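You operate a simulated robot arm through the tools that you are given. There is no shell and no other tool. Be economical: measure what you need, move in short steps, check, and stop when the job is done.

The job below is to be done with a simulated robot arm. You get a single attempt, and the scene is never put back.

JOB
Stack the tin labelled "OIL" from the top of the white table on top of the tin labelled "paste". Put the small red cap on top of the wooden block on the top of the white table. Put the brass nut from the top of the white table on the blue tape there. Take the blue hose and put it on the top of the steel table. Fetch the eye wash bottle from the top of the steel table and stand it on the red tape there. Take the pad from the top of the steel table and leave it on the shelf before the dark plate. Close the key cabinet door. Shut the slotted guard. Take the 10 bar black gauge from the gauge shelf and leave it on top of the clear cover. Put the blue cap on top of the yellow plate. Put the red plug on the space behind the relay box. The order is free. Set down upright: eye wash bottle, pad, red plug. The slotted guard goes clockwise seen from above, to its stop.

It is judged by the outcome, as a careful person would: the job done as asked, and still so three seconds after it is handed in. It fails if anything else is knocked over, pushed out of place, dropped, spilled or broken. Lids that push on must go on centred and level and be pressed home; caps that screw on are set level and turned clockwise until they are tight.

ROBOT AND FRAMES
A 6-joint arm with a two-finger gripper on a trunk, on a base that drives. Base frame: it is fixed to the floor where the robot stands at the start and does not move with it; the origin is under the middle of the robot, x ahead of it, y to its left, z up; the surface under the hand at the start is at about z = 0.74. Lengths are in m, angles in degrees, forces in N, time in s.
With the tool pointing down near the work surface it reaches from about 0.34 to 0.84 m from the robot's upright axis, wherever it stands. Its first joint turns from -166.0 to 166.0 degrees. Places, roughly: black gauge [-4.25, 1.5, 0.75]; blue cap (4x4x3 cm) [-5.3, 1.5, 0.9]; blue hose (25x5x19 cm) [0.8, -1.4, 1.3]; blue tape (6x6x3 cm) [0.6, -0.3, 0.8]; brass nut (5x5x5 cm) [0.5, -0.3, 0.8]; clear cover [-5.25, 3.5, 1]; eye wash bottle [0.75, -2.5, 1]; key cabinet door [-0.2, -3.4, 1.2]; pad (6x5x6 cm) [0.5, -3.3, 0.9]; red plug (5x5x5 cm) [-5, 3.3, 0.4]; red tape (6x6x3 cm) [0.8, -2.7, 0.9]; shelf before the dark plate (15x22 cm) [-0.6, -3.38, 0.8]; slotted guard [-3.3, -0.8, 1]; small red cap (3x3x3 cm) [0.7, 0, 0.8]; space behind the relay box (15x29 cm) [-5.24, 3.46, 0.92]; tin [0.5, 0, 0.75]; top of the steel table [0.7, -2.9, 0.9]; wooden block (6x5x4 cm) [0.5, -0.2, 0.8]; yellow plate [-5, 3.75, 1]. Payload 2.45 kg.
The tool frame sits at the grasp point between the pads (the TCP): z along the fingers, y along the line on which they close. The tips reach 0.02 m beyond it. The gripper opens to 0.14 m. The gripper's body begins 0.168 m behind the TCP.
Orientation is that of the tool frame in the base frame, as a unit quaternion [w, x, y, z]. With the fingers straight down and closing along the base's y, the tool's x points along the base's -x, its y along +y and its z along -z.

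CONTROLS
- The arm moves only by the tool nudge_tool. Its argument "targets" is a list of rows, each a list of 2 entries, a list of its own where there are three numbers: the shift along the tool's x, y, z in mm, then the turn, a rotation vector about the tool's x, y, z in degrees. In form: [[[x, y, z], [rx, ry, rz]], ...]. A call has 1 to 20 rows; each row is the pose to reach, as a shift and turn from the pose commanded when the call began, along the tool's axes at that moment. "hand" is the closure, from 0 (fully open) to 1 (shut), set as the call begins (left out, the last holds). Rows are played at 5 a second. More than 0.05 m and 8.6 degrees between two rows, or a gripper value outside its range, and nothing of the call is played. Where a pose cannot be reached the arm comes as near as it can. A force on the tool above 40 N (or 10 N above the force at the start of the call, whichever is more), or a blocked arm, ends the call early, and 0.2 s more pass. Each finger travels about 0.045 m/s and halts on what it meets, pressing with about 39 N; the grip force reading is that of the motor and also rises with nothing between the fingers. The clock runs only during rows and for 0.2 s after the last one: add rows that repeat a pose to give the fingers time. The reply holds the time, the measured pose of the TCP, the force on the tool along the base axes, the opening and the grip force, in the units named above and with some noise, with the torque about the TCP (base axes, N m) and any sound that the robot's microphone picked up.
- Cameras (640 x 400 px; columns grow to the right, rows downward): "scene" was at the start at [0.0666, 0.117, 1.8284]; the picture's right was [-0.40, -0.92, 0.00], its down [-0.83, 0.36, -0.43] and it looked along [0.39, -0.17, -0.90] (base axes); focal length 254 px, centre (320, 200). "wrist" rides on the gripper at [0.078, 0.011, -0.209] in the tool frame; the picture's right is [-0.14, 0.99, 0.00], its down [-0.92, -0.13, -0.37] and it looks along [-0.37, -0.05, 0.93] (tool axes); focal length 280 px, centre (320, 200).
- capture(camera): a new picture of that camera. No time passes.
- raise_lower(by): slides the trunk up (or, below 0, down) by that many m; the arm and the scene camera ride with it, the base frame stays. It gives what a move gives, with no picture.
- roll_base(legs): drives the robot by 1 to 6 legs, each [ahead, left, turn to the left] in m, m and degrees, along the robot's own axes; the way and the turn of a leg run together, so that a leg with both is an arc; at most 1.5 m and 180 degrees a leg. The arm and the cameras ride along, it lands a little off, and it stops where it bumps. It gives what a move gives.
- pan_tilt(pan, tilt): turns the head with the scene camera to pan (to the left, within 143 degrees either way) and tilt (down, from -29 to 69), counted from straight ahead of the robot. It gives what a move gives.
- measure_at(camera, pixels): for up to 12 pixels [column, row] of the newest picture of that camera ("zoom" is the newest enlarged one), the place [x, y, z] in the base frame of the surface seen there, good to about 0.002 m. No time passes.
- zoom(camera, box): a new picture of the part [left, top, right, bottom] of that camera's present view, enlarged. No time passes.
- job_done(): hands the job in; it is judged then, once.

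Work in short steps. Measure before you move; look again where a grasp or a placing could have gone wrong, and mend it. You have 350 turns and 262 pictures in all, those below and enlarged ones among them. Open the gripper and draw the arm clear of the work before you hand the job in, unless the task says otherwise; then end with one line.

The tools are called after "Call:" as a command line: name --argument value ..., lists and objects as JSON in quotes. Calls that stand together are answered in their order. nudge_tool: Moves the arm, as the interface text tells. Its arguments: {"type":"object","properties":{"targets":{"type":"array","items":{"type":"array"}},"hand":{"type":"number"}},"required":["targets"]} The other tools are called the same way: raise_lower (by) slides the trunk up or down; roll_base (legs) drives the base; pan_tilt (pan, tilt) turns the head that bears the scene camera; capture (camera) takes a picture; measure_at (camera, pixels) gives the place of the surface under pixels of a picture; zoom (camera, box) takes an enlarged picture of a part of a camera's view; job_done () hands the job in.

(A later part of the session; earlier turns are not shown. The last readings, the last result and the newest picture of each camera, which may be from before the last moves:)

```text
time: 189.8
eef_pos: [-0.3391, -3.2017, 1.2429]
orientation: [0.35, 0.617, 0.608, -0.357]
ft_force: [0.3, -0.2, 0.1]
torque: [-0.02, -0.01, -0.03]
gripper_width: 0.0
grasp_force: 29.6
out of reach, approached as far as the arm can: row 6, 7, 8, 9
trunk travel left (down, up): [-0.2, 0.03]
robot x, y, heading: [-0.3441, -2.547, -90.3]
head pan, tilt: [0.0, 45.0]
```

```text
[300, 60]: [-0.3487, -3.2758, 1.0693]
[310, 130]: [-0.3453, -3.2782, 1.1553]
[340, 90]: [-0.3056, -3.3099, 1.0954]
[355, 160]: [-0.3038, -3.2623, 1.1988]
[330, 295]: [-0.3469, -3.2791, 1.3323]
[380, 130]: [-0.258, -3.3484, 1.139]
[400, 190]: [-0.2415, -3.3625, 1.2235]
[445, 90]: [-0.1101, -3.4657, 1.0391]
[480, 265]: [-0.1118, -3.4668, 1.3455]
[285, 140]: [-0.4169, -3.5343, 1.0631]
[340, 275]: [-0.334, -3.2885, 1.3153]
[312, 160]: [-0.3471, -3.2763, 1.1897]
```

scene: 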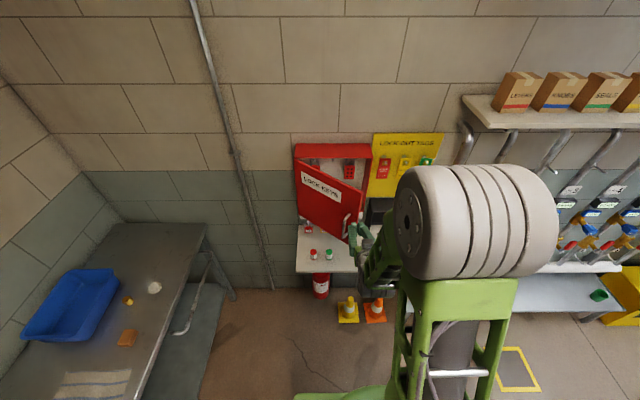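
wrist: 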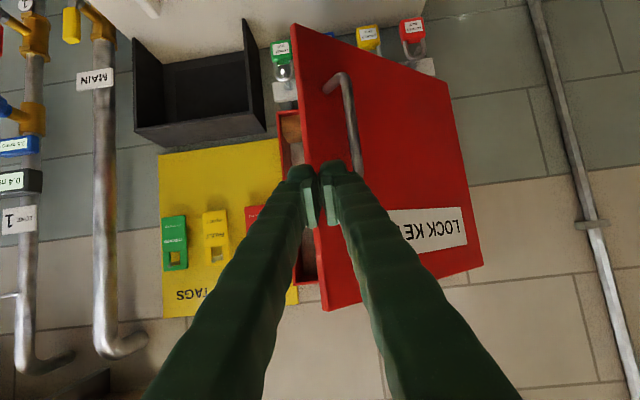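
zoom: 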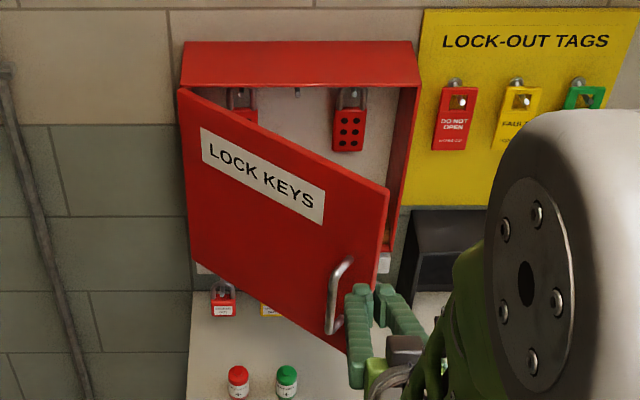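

Door: hinge (-0.111,-3.467), free edge (-0.347,-3.278). Raise to z 1.26 (above the handle), then push straight in -y at x≈-0.335.

Call:
nudge_tool --targets '[[[-8, 2, -4], [0, 0, 0]], [[-15, 4, -8], [0, 0, 0]], [[-30, 4, 18], [0, 0, 0]], [[-40, 4, 35], [0, 0, 0]], [[-48, 4, 49], [0, 0, 0]], [[-56, 4, 63], [0, 0, 0]], [[-64, 4, 77], [0, 0, 0]], [[-72, 4, 91], [0, 0, 0]], [[-80, 4, 105], [0, 0, 0]], [[-88, 4, 119], [0, 0, 0]], [[-96, 4, 132], [0, 0, 0]], [[-104, 4, 146], [0, 0, 0]], [[-112, 4, 160], [0, 0, 0]], [[-120, 4, 174], [0, 0, 0]]]'

Call:
capture --camera "scene"

```text
time: 192.8
eef_pos: [-0.3397, -3.4143, 1.2594]
orientation: [0.351, 0.616, 0.609, -0.356]
ft_force: [-0.5, 0.1, 0.2]
torque: [0.03, 0.0, 0.01]
gripper_width: 0.0001
grasp_force: 29.2
trunk travel left (down, up): [-0.2, 0.03]
robot x, y, heading: [-0.3443, -2.5479, -90.3]
head pan, tilt: [0.0, 45.0]
```

```text
176 pictures are left
```

scene: 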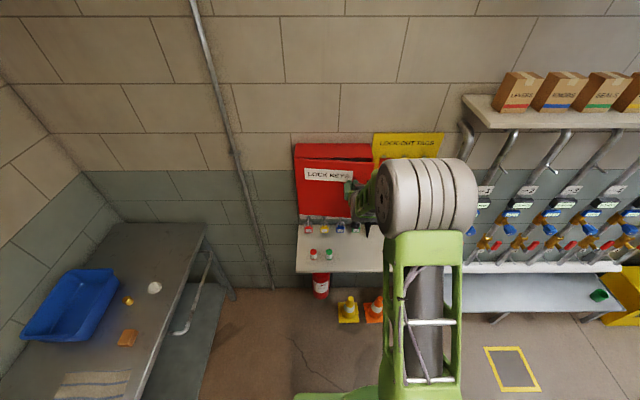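

Door is nearly shut and force is nil. Push on ~30 mm more.

Call:
nudge_tool --targets '[[[-4, 0, 7], [0, 0, 0]], [[-8, 0, 14], [0, 0, 0]], [[-11, 0, 19], [0, 0, 0]], [[-14, 0, 24], [0, 0, 0]], [[-16, 0, 28], [0, 0, 0]], [[-17, 0, 30], [0, 0, 0]]]'

Call:
capture --camera "wrist"

```text
time: 194.2
eef_pos: [-0.3394, -3.4476, 1.2589]
orientation: [0.35, 0.617, 0.608, -0.356]
ft_force: [0.1, -0.2, 0.4]
torque: [0.0, 0.0, -0.05]
gripper_width: 0.0
grasp_force: 29.2
trunk travel left (down, up): [-0.2, 0.03]
robot x, y, heading: [-0.343, -2.5485, -90.7]
head pan, tilt: [0.0, 45.0]
```

```text
175 pictures are left
```

wrist: 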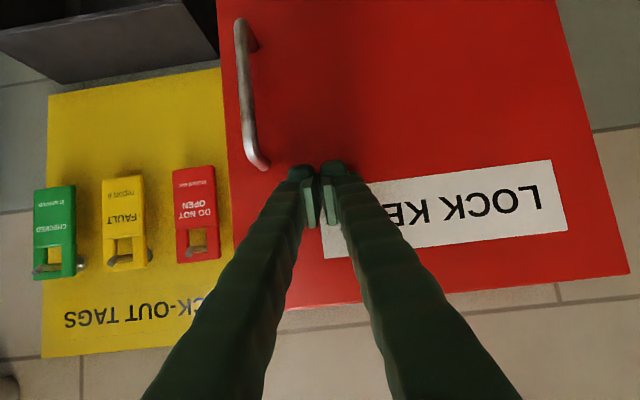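

Measure door face at both sides to see whether it's flush.

Call:
measure_at --camera "wrist" --pixels '[[226, 100], [560, 50], [280, 290], [610, 250], [230, 230], [280, 100], [430, 120]]'

Call:
nudge_tool --targets '[[[-1, 0, 2], [0, 0, 0]], [[-2, 0, 4], [0, 0, 0]], [[-3, 0, 6], [0, 0, 0]], [[-4, 0, 8], [0, 0, 0]], [[-5, 0, 9], [0, 0, 0]]]'

```text
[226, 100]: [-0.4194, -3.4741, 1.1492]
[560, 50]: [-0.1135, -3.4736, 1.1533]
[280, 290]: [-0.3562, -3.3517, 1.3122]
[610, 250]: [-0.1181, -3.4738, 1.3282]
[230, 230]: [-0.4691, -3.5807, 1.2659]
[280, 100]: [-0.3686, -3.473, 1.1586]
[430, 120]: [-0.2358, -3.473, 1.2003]
```

```text
time: 195.4
eef_pos: [-0.3384, -3.4493, 1.2589]
orientation: [0.349, 0.618, 0.609, -0.354]
ft_force: [0.6, 26.0, 12.0]
torque: [-0.39, -0.04, 0.15]
gripper_width: 0.006
grasp_force: 29.5
trunk travel left (down, up): [-0.2, 0.03]
robot x, y, heading: [-0.3431, -2.5462, -90.2]
head pan, tilt: [0.0, 45.0]
stopped in row 5: the force on the tool passed its limit at 42 N (the readings are from after the stop); the commanded pose is now the measured one
```

Door is flush at y -3.474 and pressed firmly shut. Retract straight back.

Call:
nudge_tool --targets '[[[5, 0, -9], [0, 0, 0]], [[20, 0, -35], [0, 0, 0]], [[40, 0, -70], [0, 0, 0]], [[60, 0, -104], [0, 0, 0]], [[80, 0, -139], [0, 0, 0]], [[100, 0, -173], [0, 0, 0]]]'

Call:
zoom --camera "scene" --box '[280, 130, 440, 270]'

```text
time: 196.8
eef_pos: [-0.3372, -3.2536, 1.2586]
orientation: [0.348, 0.618, 0.609, -0.354]
ft_force: [0.6, 0.5, -0.5]
torque: [-0.02, 0.02, 0.01]
gripper_width: 0.0001
grasp_force: 29.3
trunk travel left (down, up): [-0.2, 0.03]
robot x, y, heading: [-0.3428, -2.5442, -90.2]
head pan, tilt: [0.0, 45.0]
```

```text
2.86 times, centred on (360, 200) of scene
```

zoom: 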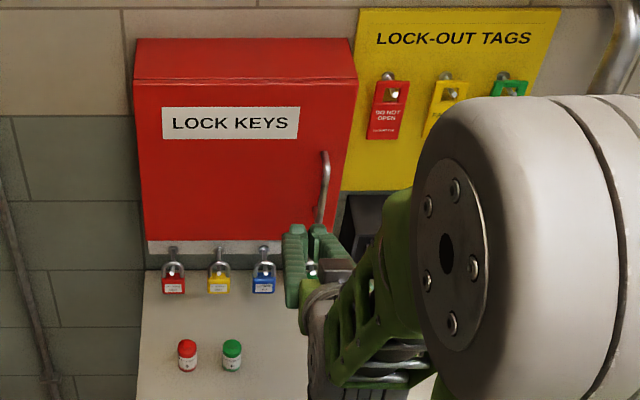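

Door closed. Back off the robot and return the tool to straight down.

Call:
roll_base --legs '[[-0.5, 0, 0]]'

Call:
nudge_tool --targets '[[[0, 0, 0], [0, 8, 0]], [[0, 0, 0], [0, 16, 0]], [[0, 0, 0], [0, 24, 0]], [[0, 0, 0], [0, 32, 0]], [[0, 0, 0], [0, 40, 0]], [[0, 0, 0], [0, 48, 0]], [[0, 0, 0], [0, 56, 0]], [[0, 0, 0], [0, 60, 0]], [[0, 0, 0], [0, 60, 0]]]'

Call:
raise_lower --by -0.1

Call:
pan_tilt --pan -70 --tilt 15

Call:
capture --camera "scene"

```text
time: 199.8
eef_pos: [-0.3308, -2.7484, 1.2577]
orientation: [0.349, 0.616, 0.611, -0.353]
ft_force: [0.3, 0.6, 0.6]
torque: [-0.04, 0.02, 0.0]
gripper_width: 0.0
grasp_force: 29.5
trunk travel left (down, up): [-0.2, 0.03]
robot x, y, heading: [-0.3424, -2.042, -90.0]
head pan, tilt: [0.0, 45.0]
```

```text
time: 201.8
eef_pos: [-0.3336, -2.7474, 1.2571]
orientation: [-0.003, 0.71, 0.704, 0.003]
ft_force: [-0.4, 0.7, 0.9]
torque: [-0.01, -0.02, 0.03]
gripper_width: 0.0
grasp_force: 29.3
out of reach, approached as far as the arm can: row 3
trunk travel left (down, up): [-0.2, 0.03]
robot x, y, heading: [-0.3359, -2.0383, -90.1]
head pan, tilt: [0.0, 45.0]
```

```text
time: 203.1
eef_pos: [-0.3337, -2.7473, 1.1571]
orientation: [-0.001, 0.71, 0.704, 0.003]
ft_force: [0.0, -0.1, 0.4]
torque: [0.01, -0.01, -0.02]
gripper_width: 0.0003
grasp_force: 29.9
trunk travel left (down, up): [-0.1, 0.13]
robot x, y, heading: [-0.3423, -2.0394, -90.1]
head pan, tilt: [0.0, 45.0]
```

```text
time: 204.5
eef_pos: [-0.3324, -2.7484, 1.1566]
orientation: [-0.003, 0.71, 0.704, 0.003]
ft_force: [-0.2, -0.8, 0.2]
torque: [0.0, 0.02, 0.0]
gripper_width: 0.0
grasp_force: 29.3
trunk travel left (down, up): [-0.1, 0.13]
robot x, y, heading: [-0.3383, -2.0381, -90.0]
head pan, tilt: [-70.0, 15.0]
```

```text
173 pictures are left
```

scene: 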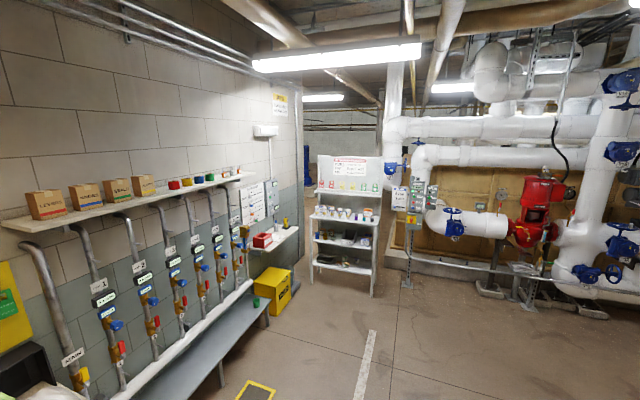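

Looking down the aisle toward -x: a red pump at (530,215) near where the slotted guard should be. Zoom.

Call:
zoom --camera "scene" --box '[380, 130, 640, 310]'

Call:
measure_at --camera "scene" --pixels '[[522, 235], [540, 190], [505, 235], [395, 235], [470, 225], [490, 290], [530, 300], [560, 305], [360, 230], [416, 215], [600, 280]]'

```text
2.22 times, centred on (510, 220) of scene
```

zoom: 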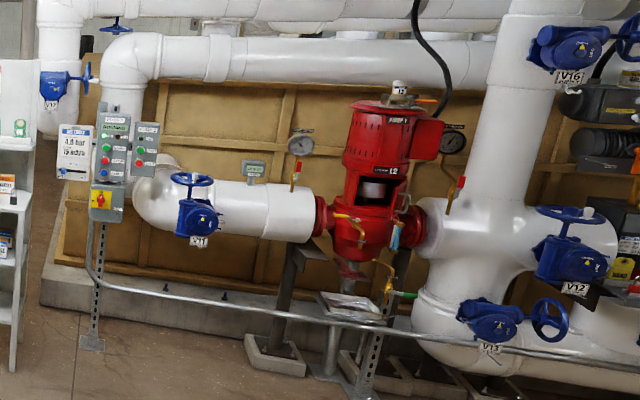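

```text
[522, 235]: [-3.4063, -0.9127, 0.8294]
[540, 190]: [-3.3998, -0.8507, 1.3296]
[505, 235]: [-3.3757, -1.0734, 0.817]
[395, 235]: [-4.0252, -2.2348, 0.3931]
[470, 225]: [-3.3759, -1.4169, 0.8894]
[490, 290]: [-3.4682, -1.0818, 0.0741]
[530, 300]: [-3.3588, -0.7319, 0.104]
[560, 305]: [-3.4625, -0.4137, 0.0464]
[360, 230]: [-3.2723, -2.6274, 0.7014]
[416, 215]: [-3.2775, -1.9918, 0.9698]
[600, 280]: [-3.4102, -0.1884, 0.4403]
```

The pump's lantern window (z≈1) has the guard. Drive to about (-2.4,-0.9) facing -x.

Call:
roll_base --legs '[[0, 0, -90], [1.3, -0.5, 0], [0.7, -0.63, 0]]'

Call:
pan_tilt --pan 10 --tilt 35

Call:
capture --camera "scene"

```text
time: 220.7
eef_pos: [-3.0533, -0.9488, 1.1564]
orientation: [-0.001, 1.0, 0.001, 0.003]
ft_force: [0.2, 0.0, 0.2]
torque: [-0.02, -0.04, 0.01]
gripper_width: 0.0
grasp_force: 29.5
trunk travel left (down, up): [-0.1, 0.13]
robot x, y, heading: [-2.3412, -0.9329, -179.4]
head pan, tilt: [-70.0, 15.0]
```

```text
time: 222.3
eef_pos: [-3.052, -0.9477, 1.1574]
orientation: [0.0, 1.0, 0.0, 0.003]
ft_force: [-0.1, 0.1, 0.9]
torque: [0.03, 0.01, 0.0]
gripper_width: 0.0001
grasp_force: 28.9
trunk travel left (down, up): [-0.1, 0.13]
robot x, y, heading: [-2.3457, -0.9334, -179.5]
head pan, tilt: [10.0, 35.0]
```

```text
171 pictures are left
```

scene: 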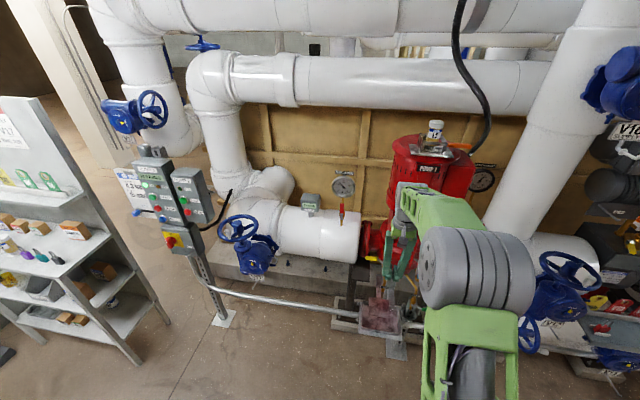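

The arm hides the guard; swing the tool to the robot's right (+y) by 250 mm.

Call:
nudge_tool --targets '[[[30, -40, 0], [0, 0, 0]], [[60, -80, 0], [0, 0, 0]], [[70, -125, 0], [0, 0, 0]], [[80, -170, 0], [0, 0, 0]], [[90, -215, 0], [0, 0, 0]], [[90, -255, 0], [0, 0, 0]], [[90, -300, 0], [0, 0, 0]]]'

Call:
capture --camera "scene"

```text
time: 223.9
eef_pos: [-2.9614, -0.6454, 1.1573]
orientation: [0.001, 1.0, 0.0, 0.004]
ft_force: [-0.5, -0.3, -0.5]
torque: [-0.02, -0.01, 0.04]
gripper_width: 0.0002
grasp_force: 29.1
trunk travel left (down, up): [-0.1, 0.13]
robot x, y, heading: [-2.3451, -0.9331, -179.6]
head pan, tilt: [10.0, 35.0]
```

```text
170 pictures are left
```

scene: 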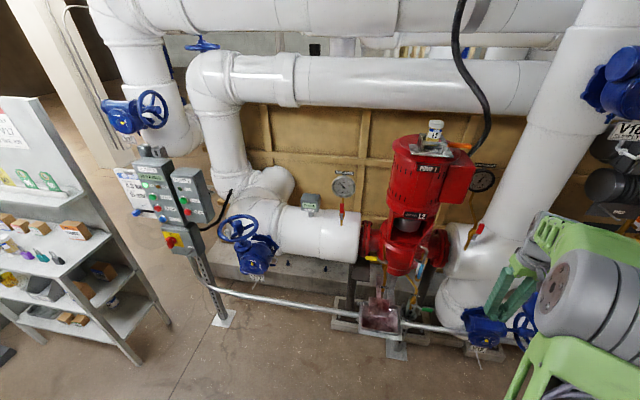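

Call:
zoom --camera "scene" --box '[355, 120, 495, 340]'

Call:
zoom --camera "scene" --box '[375, 195, 455, 275]'

```text
1.82 times, centred on (425, 230) of scene
```

zoom: 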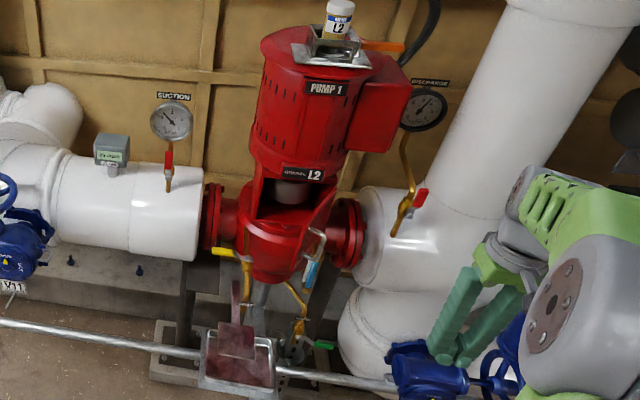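

```text
5.00 times, centred on (415, 235) of scene
```

zoom: 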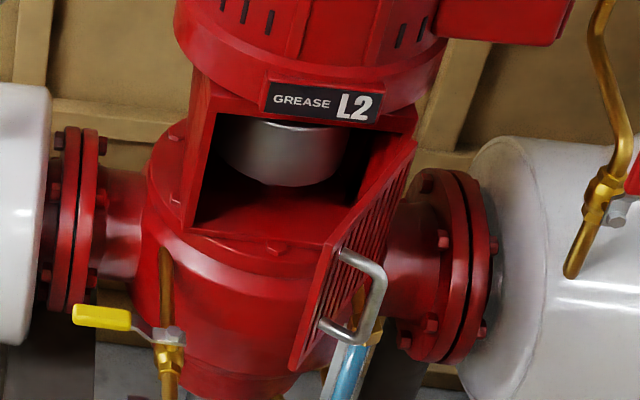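

The guard is a slotted door hinged on the right of the window, standing open toward us with a handle. Measure it.

Call:
measure_at --camera "zoom" --pixels '[[412, 148], [345, 235], [290, 365], [365, 300], [378, 290], [335, 255], [325, 325], [200, 150], [190, 225], [380, 350], [415, 120], [305, 320]]'

Call:
measure_at --camera "zoom" --pixels '[[320, 290], [370, 200], [385, 170], [330, 150], [220, 215], [300, 240], [320, 105], [340, 375], [160, 300], [100, 318], [385, 285], [350, 335]]'

```text
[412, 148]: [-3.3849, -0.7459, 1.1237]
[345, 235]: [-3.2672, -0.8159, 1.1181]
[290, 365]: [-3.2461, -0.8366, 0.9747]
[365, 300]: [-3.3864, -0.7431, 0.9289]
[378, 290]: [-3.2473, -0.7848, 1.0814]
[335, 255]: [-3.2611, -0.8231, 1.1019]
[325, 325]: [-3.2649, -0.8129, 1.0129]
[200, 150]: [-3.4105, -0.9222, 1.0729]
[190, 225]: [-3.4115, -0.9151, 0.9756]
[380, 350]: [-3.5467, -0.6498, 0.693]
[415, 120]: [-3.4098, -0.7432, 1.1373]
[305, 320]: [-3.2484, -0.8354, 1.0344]
```

```text
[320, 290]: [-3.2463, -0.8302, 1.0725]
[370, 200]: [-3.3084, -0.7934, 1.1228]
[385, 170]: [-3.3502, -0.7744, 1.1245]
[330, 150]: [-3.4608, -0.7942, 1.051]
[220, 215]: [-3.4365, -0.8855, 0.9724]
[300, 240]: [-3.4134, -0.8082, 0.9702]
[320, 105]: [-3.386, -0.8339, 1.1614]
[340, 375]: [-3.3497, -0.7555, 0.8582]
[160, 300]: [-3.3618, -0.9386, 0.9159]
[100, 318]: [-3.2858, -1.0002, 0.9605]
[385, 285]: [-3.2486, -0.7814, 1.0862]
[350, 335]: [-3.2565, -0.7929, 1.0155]
```

Guard: hinge (-3.40,-0.745), free edge (-3.247,-0.835), z 0.97–1.12; I'll push its outer face between hinge and handle with tilted closed fingers. Check low obstacles for a closer approach.

Call:
measure_at --camera "scene" --pixels '[[380, 325], [300, 306], [396, 350], [222, 318], [490, 335], [440, 326], [430, 245], [470, 235], [445, 230], [420, 180]]'

Call:
roll_base --legs '[[0.22, 0, 0]]'

```text
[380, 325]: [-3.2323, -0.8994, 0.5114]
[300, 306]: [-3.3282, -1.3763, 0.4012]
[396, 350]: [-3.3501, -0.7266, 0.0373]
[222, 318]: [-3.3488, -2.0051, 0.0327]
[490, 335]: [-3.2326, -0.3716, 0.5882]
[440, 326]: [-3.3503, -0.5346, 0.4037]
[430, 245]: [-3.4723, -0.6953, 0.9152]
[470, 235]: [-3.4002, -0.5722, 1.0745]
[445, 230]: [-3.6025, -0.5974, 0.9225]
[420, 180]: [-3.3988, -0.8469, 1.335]
```

```text
time: 225.6
eef_pos: [-3.1818, -0.6516, 1.1577]
orientation: [0.0, 1.0, 0.002, 0.005]
ft_force: [0.2, 0.0, 0.1]
torque: [-0.01, -0.07, 0.0]
gripper_width: 0.0
grasp_force: 29.4
trunk travel left (down, up): [-0.1, 0.13]
robot x, y, heading: [-2.5635, -0.9342, -179.2]
head pan, tilt: [10.0, 35.0]
```

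Now tilt 60° forward while positioning right of the guard.

Call:
nudge_tool --targets '[[[5, 0, 5], [0, -8, 0]], [[10, 0, 10], [0, -16, 0]], [[15, 0, 15], [0, -24, 0]], [[20, 0, 20], [0, -32, 0]], [[25, 0, 25], [0, -40, 0]], [[30, 0, 30], [0, -48, 0]], [[30, 0, 40], [0, -56, 0]], [[30, 0, 50], [0, -60, 0]], [[30, 0, 50], [0, -60, 0]]]'

Call:
capture --camera "wrist"

Call:
capture --camera "scene"

```text
time: 227.6
eef_pos: [-3.1516, -0.65, 1.1076]
orientation: [-0.001, 0.868, 0.0, -0.497]
ft_force: [0.5, -1.1, 0.0]
torque: [-0.02, 0.05, -0.01]
gripper_width: 0.0
grasp_force: 28.8
trunk travel left (down, up): [-0.1, 0.13]
robot x, y, heading: [-2.562, -0.9354, -179.4]
head pan, tilt: [10.0, 35.0]
```

```text
167 pictures are left
```

wrist: 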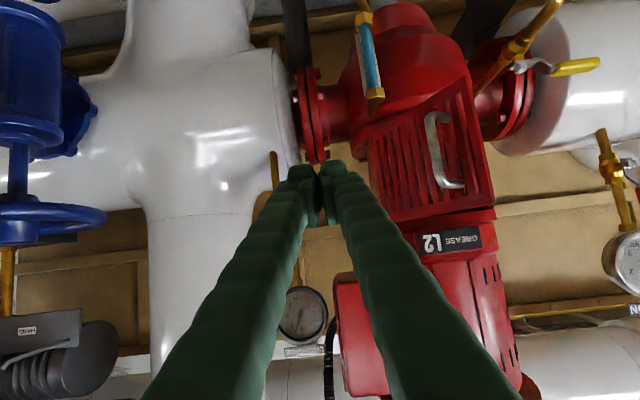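

```text
166 pictures are left
```

scene: 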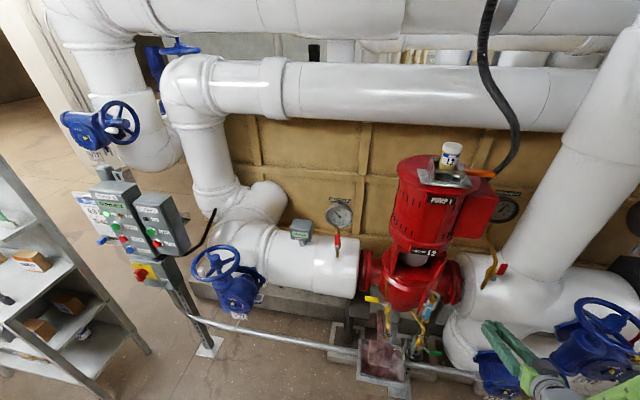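

Good view: guard and handle at wrist (430,150). Move to the start point (-3.29,-0.735,1.07), right of the guard.

Call:
nudge_tool --targets '[[[16, 42, 10], [0, 0, 0]], [[33, 85, 19], [0, 0, 0]], [[14, 85, 52], [0, 0, 0]], [[-5, 85, 85], [0, 0, 0]], [[-22, 85, 113], [0, 0, 0]], [[-37, 85, 138], [0, 0, 0]], [[-37, 85, 138], [0, 0, 0]]]'

Call:
capture --camera "wrist"

Call:
capture --camera "scene"

```text
time: 229.2
eef_pos: [-3.2905, -0.7365, 1.0705]
orientation: [0.001, 0.868, 0.001, -0.497]
ft_force: [-0.2, -0.4, -0.4]
torque: [-0.01, 0.01, 0.01]
gripper_width: 0.0002
grasp_force: 29.4
out of reach, approached as far as the arm can: row 2, 3
trunk travel left (down, up): [-0.1, 0.13]
robot x, y, heading: [-2.5646, -0.9359, -179.2]
head pan, tilt: [10.0, 35.0]
```

```text
165 pictures are left
```

wrist: 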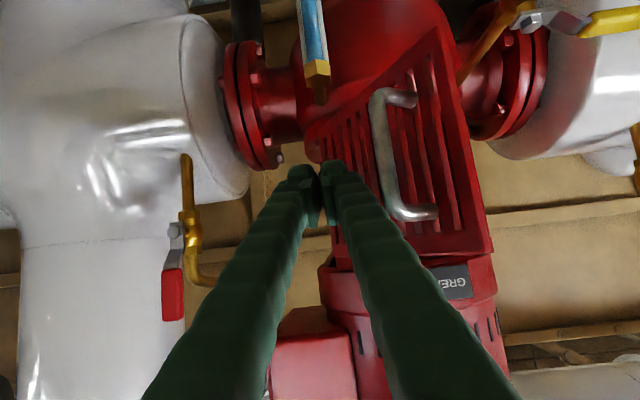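

```text
164 pictures are left
```

scene: 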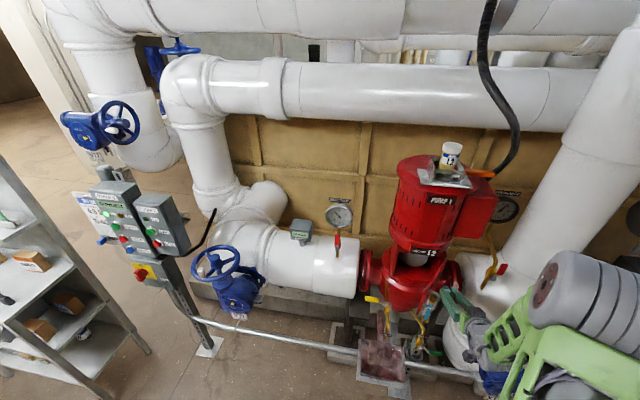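

In place. Push along the closing arc.

Call:
nudge_tool --targets '[[[-3, 20, 5], [0, 0, 0]], [[-6, 39, 10], [0, 0, 0]], [[-9, 52, 15], [0, 0, 0]], [[-12, 63, 20], [0, 0, 0]], [[-16, 74, 28], [0, 0, 0]], [[-20, 84, 35], [0, 0, 0]], [[-26, 91, 44], [0, 0, 0]], [[-31, 98, 52], [0, 0, 0]], [[-36, 104, 62], [0, 0, 0]], [[-42, 108, 71], [0, 0, 0]]]'

Call:
capture --camera "wrist"

Call:
capture --camera "scene"

```text
time: 231.3
eef_pos: [-3.3742, -0.8479, 1.0746]
orientation: [0.006, 0.868, -0.002, -0.496]
ft_force: [0.7, -0.4, -0.1]
torque: [0.01, 0.0, -0.03]
gripper_width: 0.0001
grasp_force: 29.6
out of reach, approached as far as the arm can: row 8, 9, 10
trunk travel left (down, up): [-0.1, 0.13]
robot x, y, heading: [-2.5644, -0.9363, -179.4]
head pan, tilt: [10.0, 35.0]
```

```text
163 pictures are left
```

wrist: 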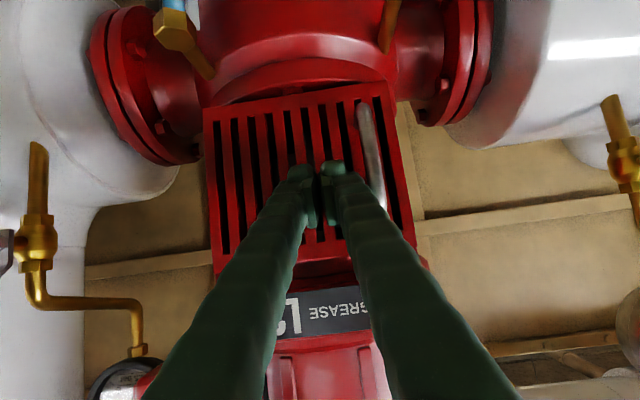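

```text
162 pictures are left
```

scene: 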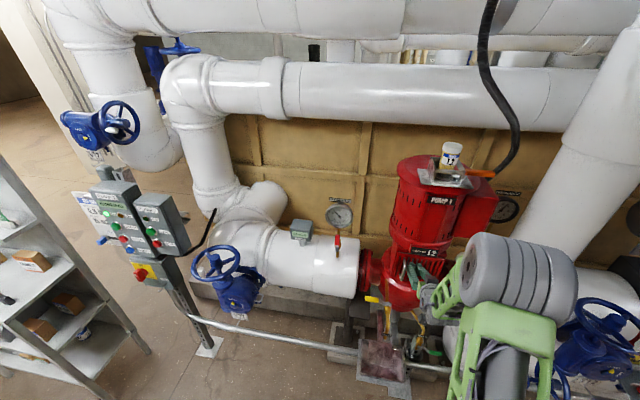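

Guard covers the window; measure its plane for flushness.

Call:
measure_at --camera "wrist" --pixels '[[217, 130], [390, 100], [225, 245], [400, 220], [300, 110], [280, 150]]'

Call:
nudge_tool --targets '[[[-1, 0, 2], [0, 0, 0]], [[-2, 0, 4], [0, 0, 0]], [[-3, 0, 6], [0, 0, 0]], [[-4, 0, 8], [0, 0, 0]], [[-5, 0, 10], [0, 0, 0]], [[-6, 0, 12], [0, 0, 0]]]'

```text
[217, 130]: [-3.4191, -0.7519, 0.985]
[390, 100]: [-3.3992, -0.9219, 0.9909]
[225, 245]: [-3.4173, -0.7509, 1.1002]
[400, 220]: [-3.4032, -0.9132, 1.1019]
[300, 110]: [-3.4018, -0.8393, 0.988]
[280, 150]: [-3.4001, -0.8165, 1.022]
```

```text
time: 232.2
eef_pos: [-3.3761, -0.8469, 1.0708]
orientation: [0.005, 0.871, -0.003, -0.492]
ft_force: [20.1, -1.1, 4.5]
torque: [-0.1, 0.25, -0.01]
gripper_width: 0.0058
grasp_force: 30.1
trunk travel left (down, up): [-0.1, 0.13]
robot x, y, heading: [-2.5604, -0.9355, -179.3]
head pan, tilt: [10.0, 35.0]
stopped in row 4: the force on the tool passed its limit at 42 N (the readings are from after the stop); the commanded pose is now the measured one
```

Pressed to the stop (42 N). Retract straight back and check.

Call:
nudge_tool --targets '[[[8, 0, -13], [0, 0, 0]], [[25, 0, -43], [0, 0, 0]], [[50, 0, -80], [0, 0, 0]], [[75, 0, -120], [0, 0, 0]], [[100, 0, -160], [0, 0, 0]]]'

Call:
capture --camera "wrist"

Call:
measure_at --camera "wrist" --pixels '[[320, 60], [400, 60], [300, 130], [380, 130]]'

```text
time: 233.4
eef_pos: [-3.2148, -0.8311, 1.0935]
orientation: [0.023, 0.874, -0.005, -0.485]
ft_force: [-1.1, 0.2, 0.2]
torque: [0.01, -0.02, -0.01]
gripper_width: 0.0
grasp_force: 29.8
out of reach, approached as far as the arm can: row 2, 3, 4, 5
trunk travel left (down, up): [-0.1, 0.13]
robot x, y, heading: [-2.5658, -0.9376, -179.0]
head pan, tilt: [10.0, 35.0]
```

```text
161 pictures are left
```

wrist: 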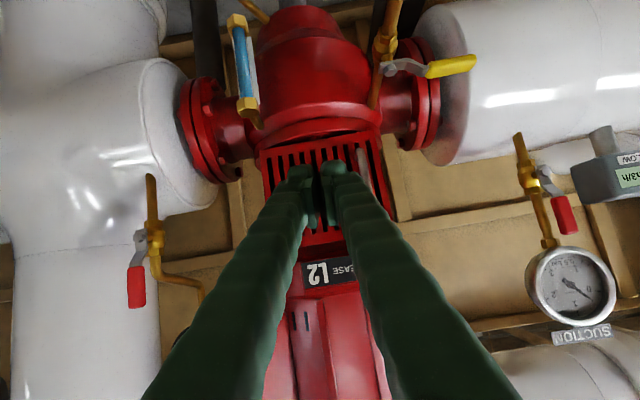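

```text
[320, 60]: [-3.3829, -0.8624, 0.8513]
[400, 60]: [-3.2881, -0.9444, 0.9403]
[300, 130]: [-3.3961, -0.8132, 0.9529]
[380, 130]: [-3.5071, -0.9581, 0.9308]
```

Guard is shut. Back the robot off 0.45 m and return the tool to vertical.

Call:
roll_base --legs '[[-0.5, 0, 0]]'

Call:
nudge_tool --targets '[[[0, 0, 0], [0, 8, 0]], [[0, 0, 0], [0, 16, 0]], [[0, 0, 0], [0, 24, 0]], [[0, 0, 0], [0, 32, 0]], [[0, 0, 0], [0, 40, 0]], [[0, 0, 0], [0, 48, 0]], [[0, 0, 0], [0, 56, 0]], [[0, 0, 0], [0, 58, 0]], [[0, 0, 0], [0, 58, 0]]]'

Call:
pan_tilt --pan -30 --tilt 20

Call:
capture --camera "scene"

```text
time: 236.3
eef_pos: [-2.7169, -0.8233, 1.0937]
orientation: [0.022, 0.874, -0.007, -0.486]
ft_force: [-0.6, -0.5, 0.4]
torque: [0.0, 0.04, 0.02]
gripper_width: 0.0
grasp_force: 29.6
trunk travel left (down, up): [-0.1, 0.13]
robot x, y, heading: [-2.0675, -0.9308, -179.3]
head pan, tilt: [10.0, 35.0]
```

```text
time: 238.3
eef_pos: [-2.7176, -0.8246, 1.0943]
orientation: [0.023, 1.0, 0.005, 0.001]
ft_force: [0.3, 0.0, -0.9]
torque: [-0.01, -0.01, 0.01]
gripper_width: 0.0
grasp_force: 30.1
out of reach, approached as far as the arm can: row 3, 4
trunk travel left (down, up): [-0.1, 0.13]
robot x, y, heading: [-2.0657, -0.9287, -179.2]
head pan, tilt: [10.0, 35.0]
```

```text
time: 239.4
eef_pos: [-2.7176, -0.8239, 1.0938]
orientation: [0.023, 1.0, 0.006, 0.0]
ft_force: [-0.2, 0.2, -0.3]
torque: [-0.02, -0.01, 0.01]
gripper_width: 0.0
grasp_force: 29.2
trunk travel left (down, up): [-0.1, 0.13]
robot x, y, heading: [-2.0655, -0.9284, -179.6]
head pan, tilt: [-30.0, 20.0]
```

```text
160 pictures are left
```

scene: 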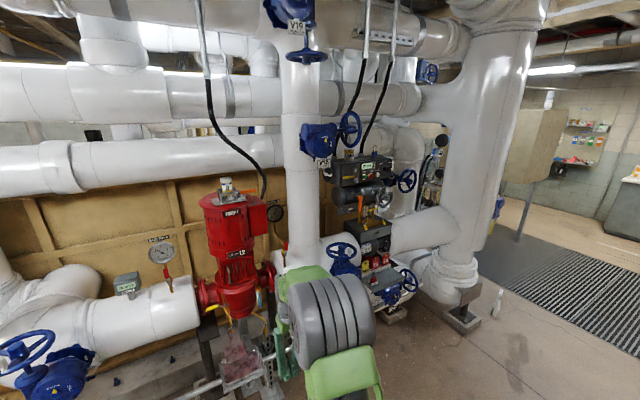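

Guard is closed in the scene view. Straighten the tool's 2.6° roll and drive right (+y) 2.1 m to look toward the gauge shelf.

Call:
nudge_tool --targets '[[[0, 0, 0], [2.6, 0, 0.6]], [[0, 0, 0], [2.6, 0, 0.6]]]'

Call:
roll_base --legs '[[0, -1.1, 0], [0, -1.1, 0]]'

Call:
pan_tilt --pan -10 --tilt 20

Call:
capture --camera "scene"

```text
time: 240.0
eef_pos: [-2.7178, -0.8245, 1.0952]
orientation: [0.0, 1.0, 0.0, -0.001]
ft_force: [0.4, -0.5, 0.2]
torque: [0.05, 0.03, 0.02]
gripper_width: 0.0002
grasp_force: 29.7
trunk travel left (down, up): [-0.1, 0.13]
robot x, y, heading: [-2.0687, -0.9304, -179.4]
head pan, tilt: [-30.0, 20.0]
```

```text
time: 259.3
eef_pos: [-2.7011, 1.3656, 1.0935]
orientation: [0.0, 1.0, -0.006, 0.0]
ft_force: [0.4, 0.1, 0.9]
torque: [0.0, 0.0, 0.01]
gripper_width: 0.0
grasp_force: 29.5
trunk travel left (down, up): [-0.1, 0.13]
robot x, y, heading: [-2.0501, 1.2531, -179.9]
head pan, tilt: [-30.0, 20.0]
```

```text
time: 260.2
eef_pos: [-2.7003, 1.3657, 1.0934]
orientation: [-0.001, 1.0, -0.004, -0.001]
ft_force: [-0.4, 0.6, -0.1]
torque: [-0.05, 0.0, 0.02]
gripper_width: 0.0002
grasp_force: 28.9
trunk travel left (down, up): [-0.1, 0.13]
robot x, y, heading: [-2.0502, 1.2564, -180.2]
head pan, tilt: [-10.0, 20.0]
```

```text
159 pictures are left
```

scene: 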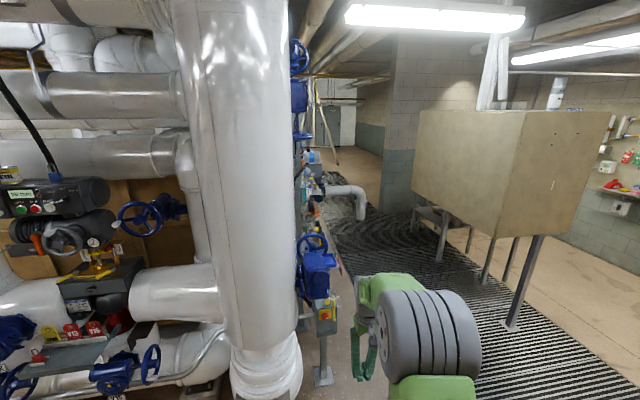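

Measure the layout: duct, tank, aisle.

Call:
measure_at --camera "scene" --pixels '[[270, 380], [325, 375], [340, 290], [440, 255], [510, 325], [490, 280], [415, 150], [520, 150], [345, 195], [315, 260], [300, 180], [640, 175]]'

Call:
zoom --camera "scene" --box '[280, 100, 480, 300]'

```text
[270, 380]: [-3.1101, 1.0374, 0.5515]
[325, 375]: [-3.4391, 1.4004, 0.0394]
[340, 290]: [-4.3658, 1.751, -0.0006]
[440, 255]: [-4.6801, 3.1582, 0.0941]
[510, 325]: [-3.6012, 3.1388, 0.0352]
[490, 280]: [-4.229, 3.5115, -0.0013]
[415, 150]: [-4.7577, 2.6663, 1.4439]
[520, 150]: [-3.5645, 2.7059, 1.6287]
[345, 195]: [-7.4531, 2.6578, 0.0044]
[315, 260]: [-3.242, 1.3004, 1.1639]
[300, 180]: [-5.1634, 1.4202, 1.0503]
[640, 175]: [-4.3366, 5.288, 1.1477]
```

```text
2.00 times, centred on (380, 200) of scene
```

zoom: 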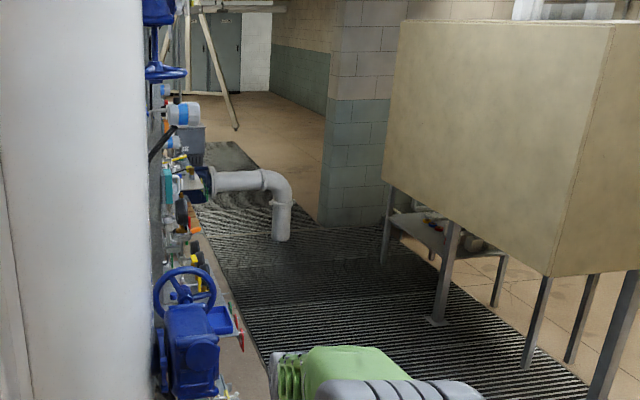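

The gauge shelf is on the aisle's left side (skid at y≈1.5), a tank bounds the right (y≥2.67). Drive to (-3.05,2.1), facing -x, and look.

Call:
roll_base --legs '[[0, -0.85, 0], [0.9, 0, 0]]'

Call:
pan_tilt --pan 25 --tilt 35

Call:
capture --camera "scene"

```text
time: 272.5
eef_pos: [-3.6071, 2.2344, 1.0944]
orientation: [0.0, 1.0, -0.008, -0.001]
ft_force: [-0.8, 0.5, 0.1]
torque: [0.0, 0.0, 0.0]
gripper_width: 0.0003
grasp_force: 29.3
trunk travel left (down, up): [-0.1, 0.13]
robot x, y, heading: [-2.9539, 2.1165, 179.5]
head pan, tilt: [-10.0, 20.0]
```

```text
time: 273.5
eef_pos: [-3.6062, 2.2339, 1.0937]
orientation: [0.001, 1.0, -0.007, -0.001]
ft_force: [-0.3, -0.4, -0.2]
torque: [-0.02, 0.01, 0.0]
gripper_width: 0.0
grasp_force: 29.4
trunk travel left (down, up): [-0.1, 0.13]
robot x, y, heading: [-2.9566, 2.1186, 179.5]
head pan, tilt: [25.0, 35.0]
```

```text
157 pictures are left
```

scene: 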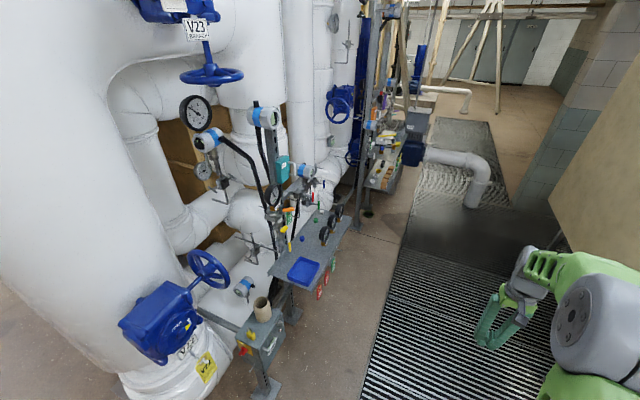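

Gauge shelf is seen around (330,240). Zoom and measure.

Call:
zoom --camera "scene" --box '[230, 180, 370, 300]'

Call:
measure_at --camera "scene" --pixels '[[323, 235], [332, 222], [338, 212], [305, 270], [270, 395], [298, 320], [350, 225], [390, 160], [470, 165], [380, 235], [410, 155], [275, 170]]'

```text
3.33 times, centred on (300, 240) of scene
```

zoom: 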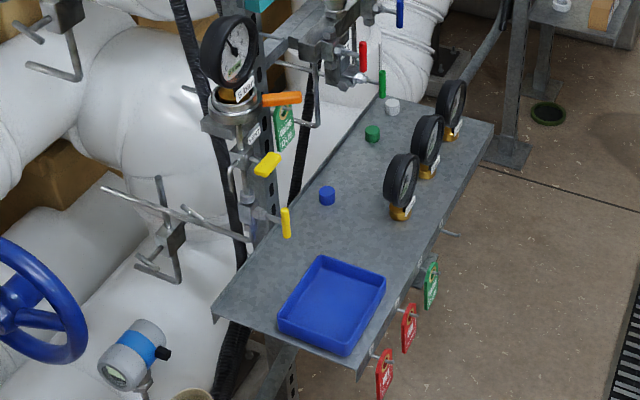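

```text
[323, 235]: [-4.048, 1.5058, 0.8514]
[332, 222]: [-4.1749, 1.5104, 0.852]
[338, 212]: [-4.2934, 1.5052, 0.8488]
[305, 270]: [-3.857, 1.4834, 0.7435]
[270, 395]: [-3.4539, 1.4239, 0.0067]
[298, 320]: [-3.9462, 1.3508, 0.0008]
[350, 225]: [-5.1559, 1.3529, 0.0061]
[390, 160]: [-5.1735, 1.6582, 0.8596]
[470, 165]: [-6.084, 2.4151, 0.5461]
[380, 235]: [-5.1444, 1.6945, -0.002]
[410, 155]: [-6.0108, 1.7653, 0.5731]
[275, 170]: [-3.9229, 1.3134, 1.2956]
```

Three black gauges stand at x≈-4.05, -4.17, -4.29, y≈1.5. Pull the arm in 100 mm, drive ahead 1.2 m and turn left 90°.

Call:
nudge_tool --targets '[[[40, 20, 0], [0, 0, 0]], [[80, 50, 0], [0, 0, 0]], [[100, 80, 0], [0, 0, 0]]]' --hand 0.5

Call:
roll_base --legs '[[1.2, -0.04, 0], [0, 0, 90]]'

Call:
capture --camera "wrist"

Call:
pan_tilt --pan 0 --tilt 55

Call:
capture --camera "scene"

```text
time: 274.3
eef_pos: [-3.5079, 2.154, 1.091]
orientation: [-0.001, 1.0, -0.009, 0.0]
ft_force: [0.2, 0.5, -1.2]
torque: [0.02, -0.01, 0.0]
gripper_width: 0.0696
grasp_force: 0.2
trunk travel left (down, up): [-0.1, 0.13]
robot x, y, heading: [-2.9569, 2.1182, 179.5]
head pan, tilt: [25.0, 35.0]
```

```text
time: 284.1
eef_pos: [-4.1587, 1.6031, 1.0904]
orientation: [0.0, 0.708, 0.707, 0.0]
ft_force: [0.6, 0.0, -0.3]
torque: [0.02, 0.01, 0.02]
gripper_width: 0.0699
grasp_force: 0.0
trunk travel left (down, up): [-0.1, 0.13]
robot x, y, heading: [-4.1275, 2.1569, -89.4]
head pan, tilt: [25.0, 35.0]
```

```text
155 pictures are left
```

wrist: 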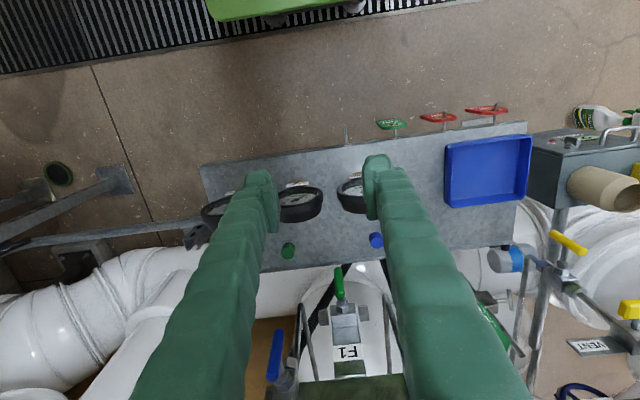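

```text
time: 285.0
eef_pos: [-4.1575, 1.6029, 1.0927]
orientation: [0.001, 0.708, 0.706, -0.001]
ft_force: [-0.4, 0.2, -0.8]
torque: [0.01, 0.0, 0.05]
gripper_width: 0.0697
grasp_force: 0.0
trunk travel left (down, up): [-0.1, 0.13]
robot x, y, heading: [-4.1305, 2.1556, -89.4]
head pan, tilt: [0.0, 55.0]
```

```text
154 pictures are left
```

scene: 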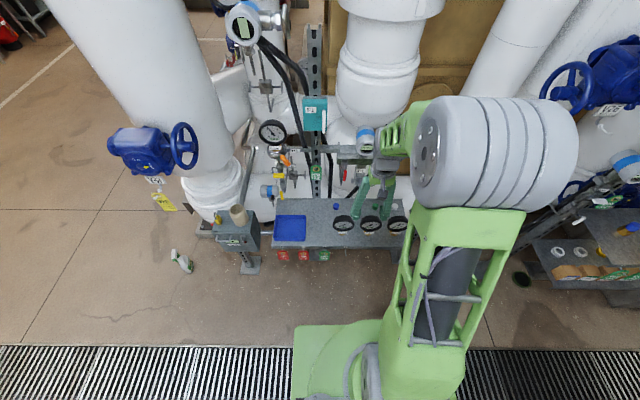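

Dials face us. Zoom on the three gauges.

Call:
zoom --camera "scene" --box '[325, 195, 415, 250]'

Call:
measure_at --camera "scene" --pixels '[[343, 222], [370, 222], [397, 222], [343, 232], [355, 240]]'

```text
7.11 times, centred on (370, 222) of scene
```

zoom: 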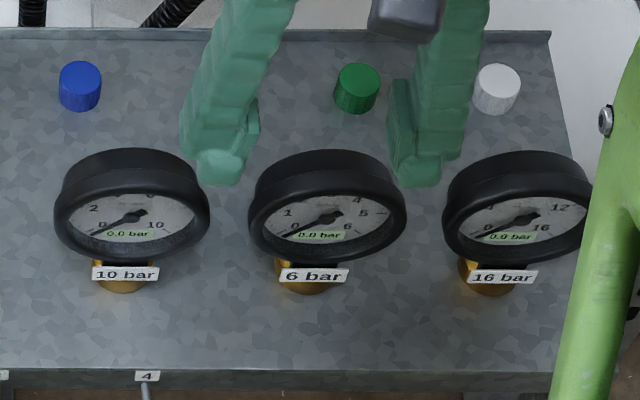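

```text
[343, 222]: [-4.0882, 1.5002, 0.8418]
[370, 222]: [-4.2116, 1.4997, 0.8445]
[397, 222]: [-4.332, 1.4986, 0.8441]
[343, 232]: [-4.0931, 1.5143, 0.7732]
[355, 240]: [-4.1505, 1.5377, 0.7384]
```

The 10 bar gauge is the leftmost (x≈-4.085). I'll turn the tool 90° to close along y across the case thickness, and move above it.

Call:
nudge_tool --targets '[[[0, 8, 0], [0, 0, 8]], [[0, 16, 0], [0, 0, 16]], [[0, 24, 0], [0, 0, 24]], [[0, 32, 0], [0, 0, 32]], [[0, 40, 0], [0, 0, 40]], [[0, 48, 0], [0, 0, 48]], [[0, 56, 0], [0, 0, 56]], [[0, 64, 0], [0, 0, 64]], [[0, 70, 0], [0, 0, 72]], [[0, 74, 0], [0, 0, 80]], [[0, 74, 0], [0, 0, 88]], [[0, 74, 0], [0, 0, 90]], [[0, 74, 0], [0, 0, 90]]]'

Call:
capture --camera "wrist"

```text
time: 287.8
eef_pos: [-4.083, 1.6039, 1.092]
orientation: [0.001, 1.0, -0.002, 0.0]
ft_force: [0.1, 0.3, 0.3]
torque: [-0.04, 0.03, -0.01]
gripper_width: 0.07
grasp_force: 0.1
trunk travel left (down, up): [-0.1, 0.13]
robot x, y, heading: [-4.1312, 2.1518, -89.5]
head pan, tilt: [0.0, 55.0]
```

```text
152 pictures are left
```

wrist: 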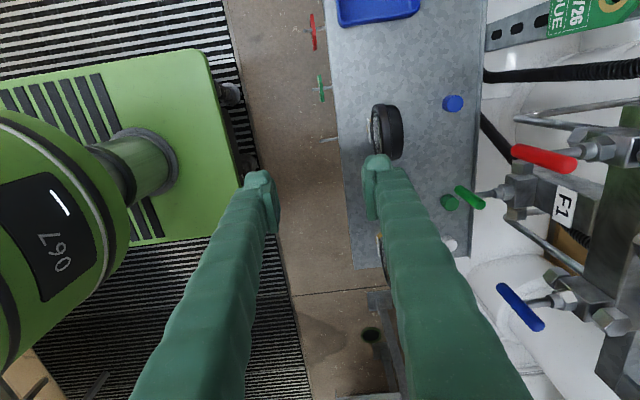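

Gauge case at (387,132). Measure its edges.

Call:
zoom --camera "wrist" --box '[340, 80, 480, 200]'

Call:
measure_at --camera "wrist" --pixels '[[380, 132], [387, 132], [394, 132], [401, 132], [385, 106], [385, 158], [375, 132], [390, 110], [392, 155], [420, 132]]'

```text
3.33 times, centred on (410, 140) of wrist
```

zoom: 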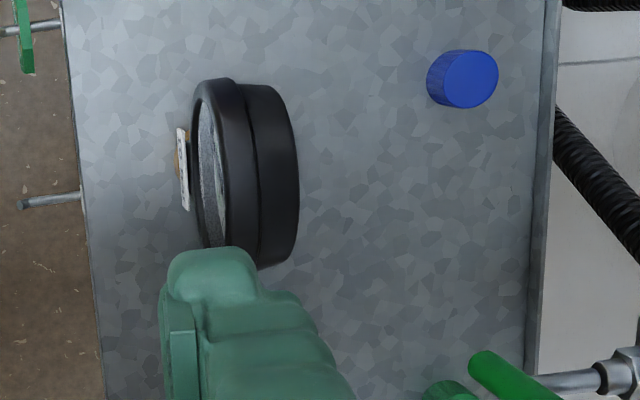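

```text
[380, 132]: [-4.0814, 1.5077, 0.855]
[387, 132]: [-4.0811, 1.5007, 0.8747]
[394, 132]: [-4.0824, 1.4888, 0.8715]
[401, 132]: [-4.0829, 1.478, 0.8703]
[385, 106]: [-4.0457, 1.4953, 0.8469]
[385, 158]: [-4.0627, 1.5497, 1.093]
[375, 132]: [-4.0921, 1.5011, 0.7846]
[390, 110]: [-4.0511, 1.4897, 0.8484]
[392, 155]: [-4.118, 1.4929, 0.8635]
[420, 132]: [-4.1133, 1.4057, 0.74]
```

Case spans y 1.474–1.509, top z 0.875, centre x -4.083. Align and descend to z 0.85.

Call:
nudge_tool --targets '[[[0, 45, 0], [0, 0, 0]], [[0, 90, 0], [0, 0, 0]], [[0, 112, 20], [0, 0, 0]], [[0, 112, 65], [0, 0, 0]], [[0, 112, 110], [0, 0, 0]], [[0, 112, 150], [0, 0, 0]], [[0, 112, 165], [0, 0, 0]], [[0, 112, 165], [0, 0, 0]]]'

Call:
capture --camera "wrist"

```text
time: 289.6
eef_pos: [-4.0823, 1.4905, 0.9275]
orientation: [0.001, 1.0, -0.001, 0.001]
ft_force: [0.6, 0.6, -1.0]
torque: [-0.02, -0.02, -0.02]
gripper_width: 0.0699
grasp_force: 0.2
trunk travel left (down, up): [-0.1, 0.13]
robot x, y, heading: [-4.1323, 2.1551, -89.5]
head pan, tilt: [0.0, 55.0]
```

```text
150 pictures are left
```

wrist: 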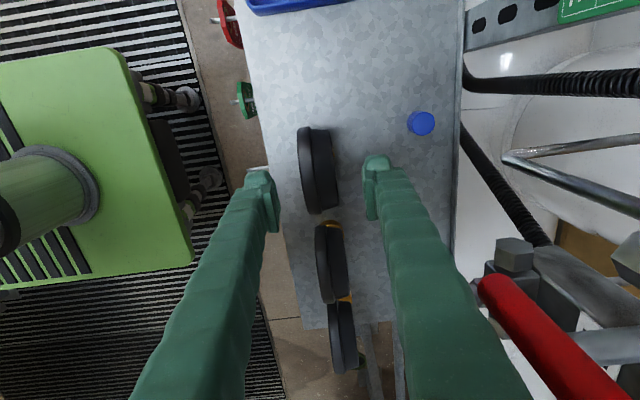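

Aligned over the case. Descend 78 mm, close, and lift gently.

Call:
nudge_tool --targets '[[[0, 0, 30], [0, 0, 0]], [[0, 0, 60], [0, 0, 0]], [[0, 0, 78], [0, 0, 0]], [[0, 0, 78], [0, 0, 0]]]'

Call:
nudge_tool --targets '[[[0, 0, 0], [0, 0, 0]], [[0, 0, 0], [0, 0, 0]], [[0, 0, 0], [0, 0, 0]], [[0, 0, 0], [0, 0, 0]], [[0, 0, 0], [0, 0, 0]]]' --hand 1.0

Call:
nudge_tool --targets '[[[0, 0, -3], [0, 0, 0]], [[0, 0, -9], [0, 0, 0]], [[0, 0, -18], [0, 0, 0]], [[0, 0, -30], [0, 0, 0]], [[0, 0, -45], [0, 0, 0]], [[0, 0, -65], [0, 0, 0]], [[0, 0, -90], [0, 0, 0]], [[0, 0, -120], [0, 0, 0]], [[0, 0, -150], [0, 0, 0]]]'

Call:
capture --camera "wrist"

```text
time: 290.6
eef_pos: [-4.0819, 1.4892, 0.8489]
orientation: [0.001, 1.0, -0.001, 0.0]
ft_force: [0.2, 1.1, 1.3]
torque: [0.04, 0.0, 0.04]
gripper_width: 0.0697
grasp_force: 0.1
trunk travel left (down, up): [-0.1, 0.13]
robot x, y, heading: [-4.1305, 2.1545, -89.4]
head pan, tilt: [0.0, 55.0]
```

```text
time: 291.8
eef_pos: [-4.0817, 1.4905, 0.8513]
orientation: [0.001, 1.0, 0.0, 0.0]
ft_force: [-0.4, 1.3, 0.2]
torque: [0.1, -0.02, 0.0]
gripper_width: 0.034
grasp_force: 38.6
trunk travel left (down, up): [-0.1, 0.13]
robot x, y, heading: [-4.1288, 2.156, -89.6]
head pan, tilt: [0.0, 55.0]
```

```text
time: 293.8
eef_pos: [-4.084, 1.4926, 0.9992]
orientation: [0.001, 1.0, -0.001, 0.0]
ft_force: [-0.3, 1.0, -3.2]
torque: [-0.01, -0.04, -0.03]
gripper_width: 0.0338
grasp_force: 38.9
trunk travel left (down, up): [-0.1, 0.13]
robot x, y, heading: [-4.1323, 2.1573, -89.6]
head pan, tilt: [0.0, 55.0]
```

```text
149 pictures are left
```

wrist: 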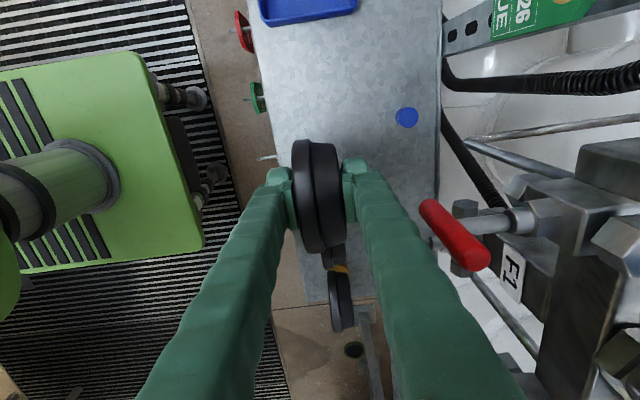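

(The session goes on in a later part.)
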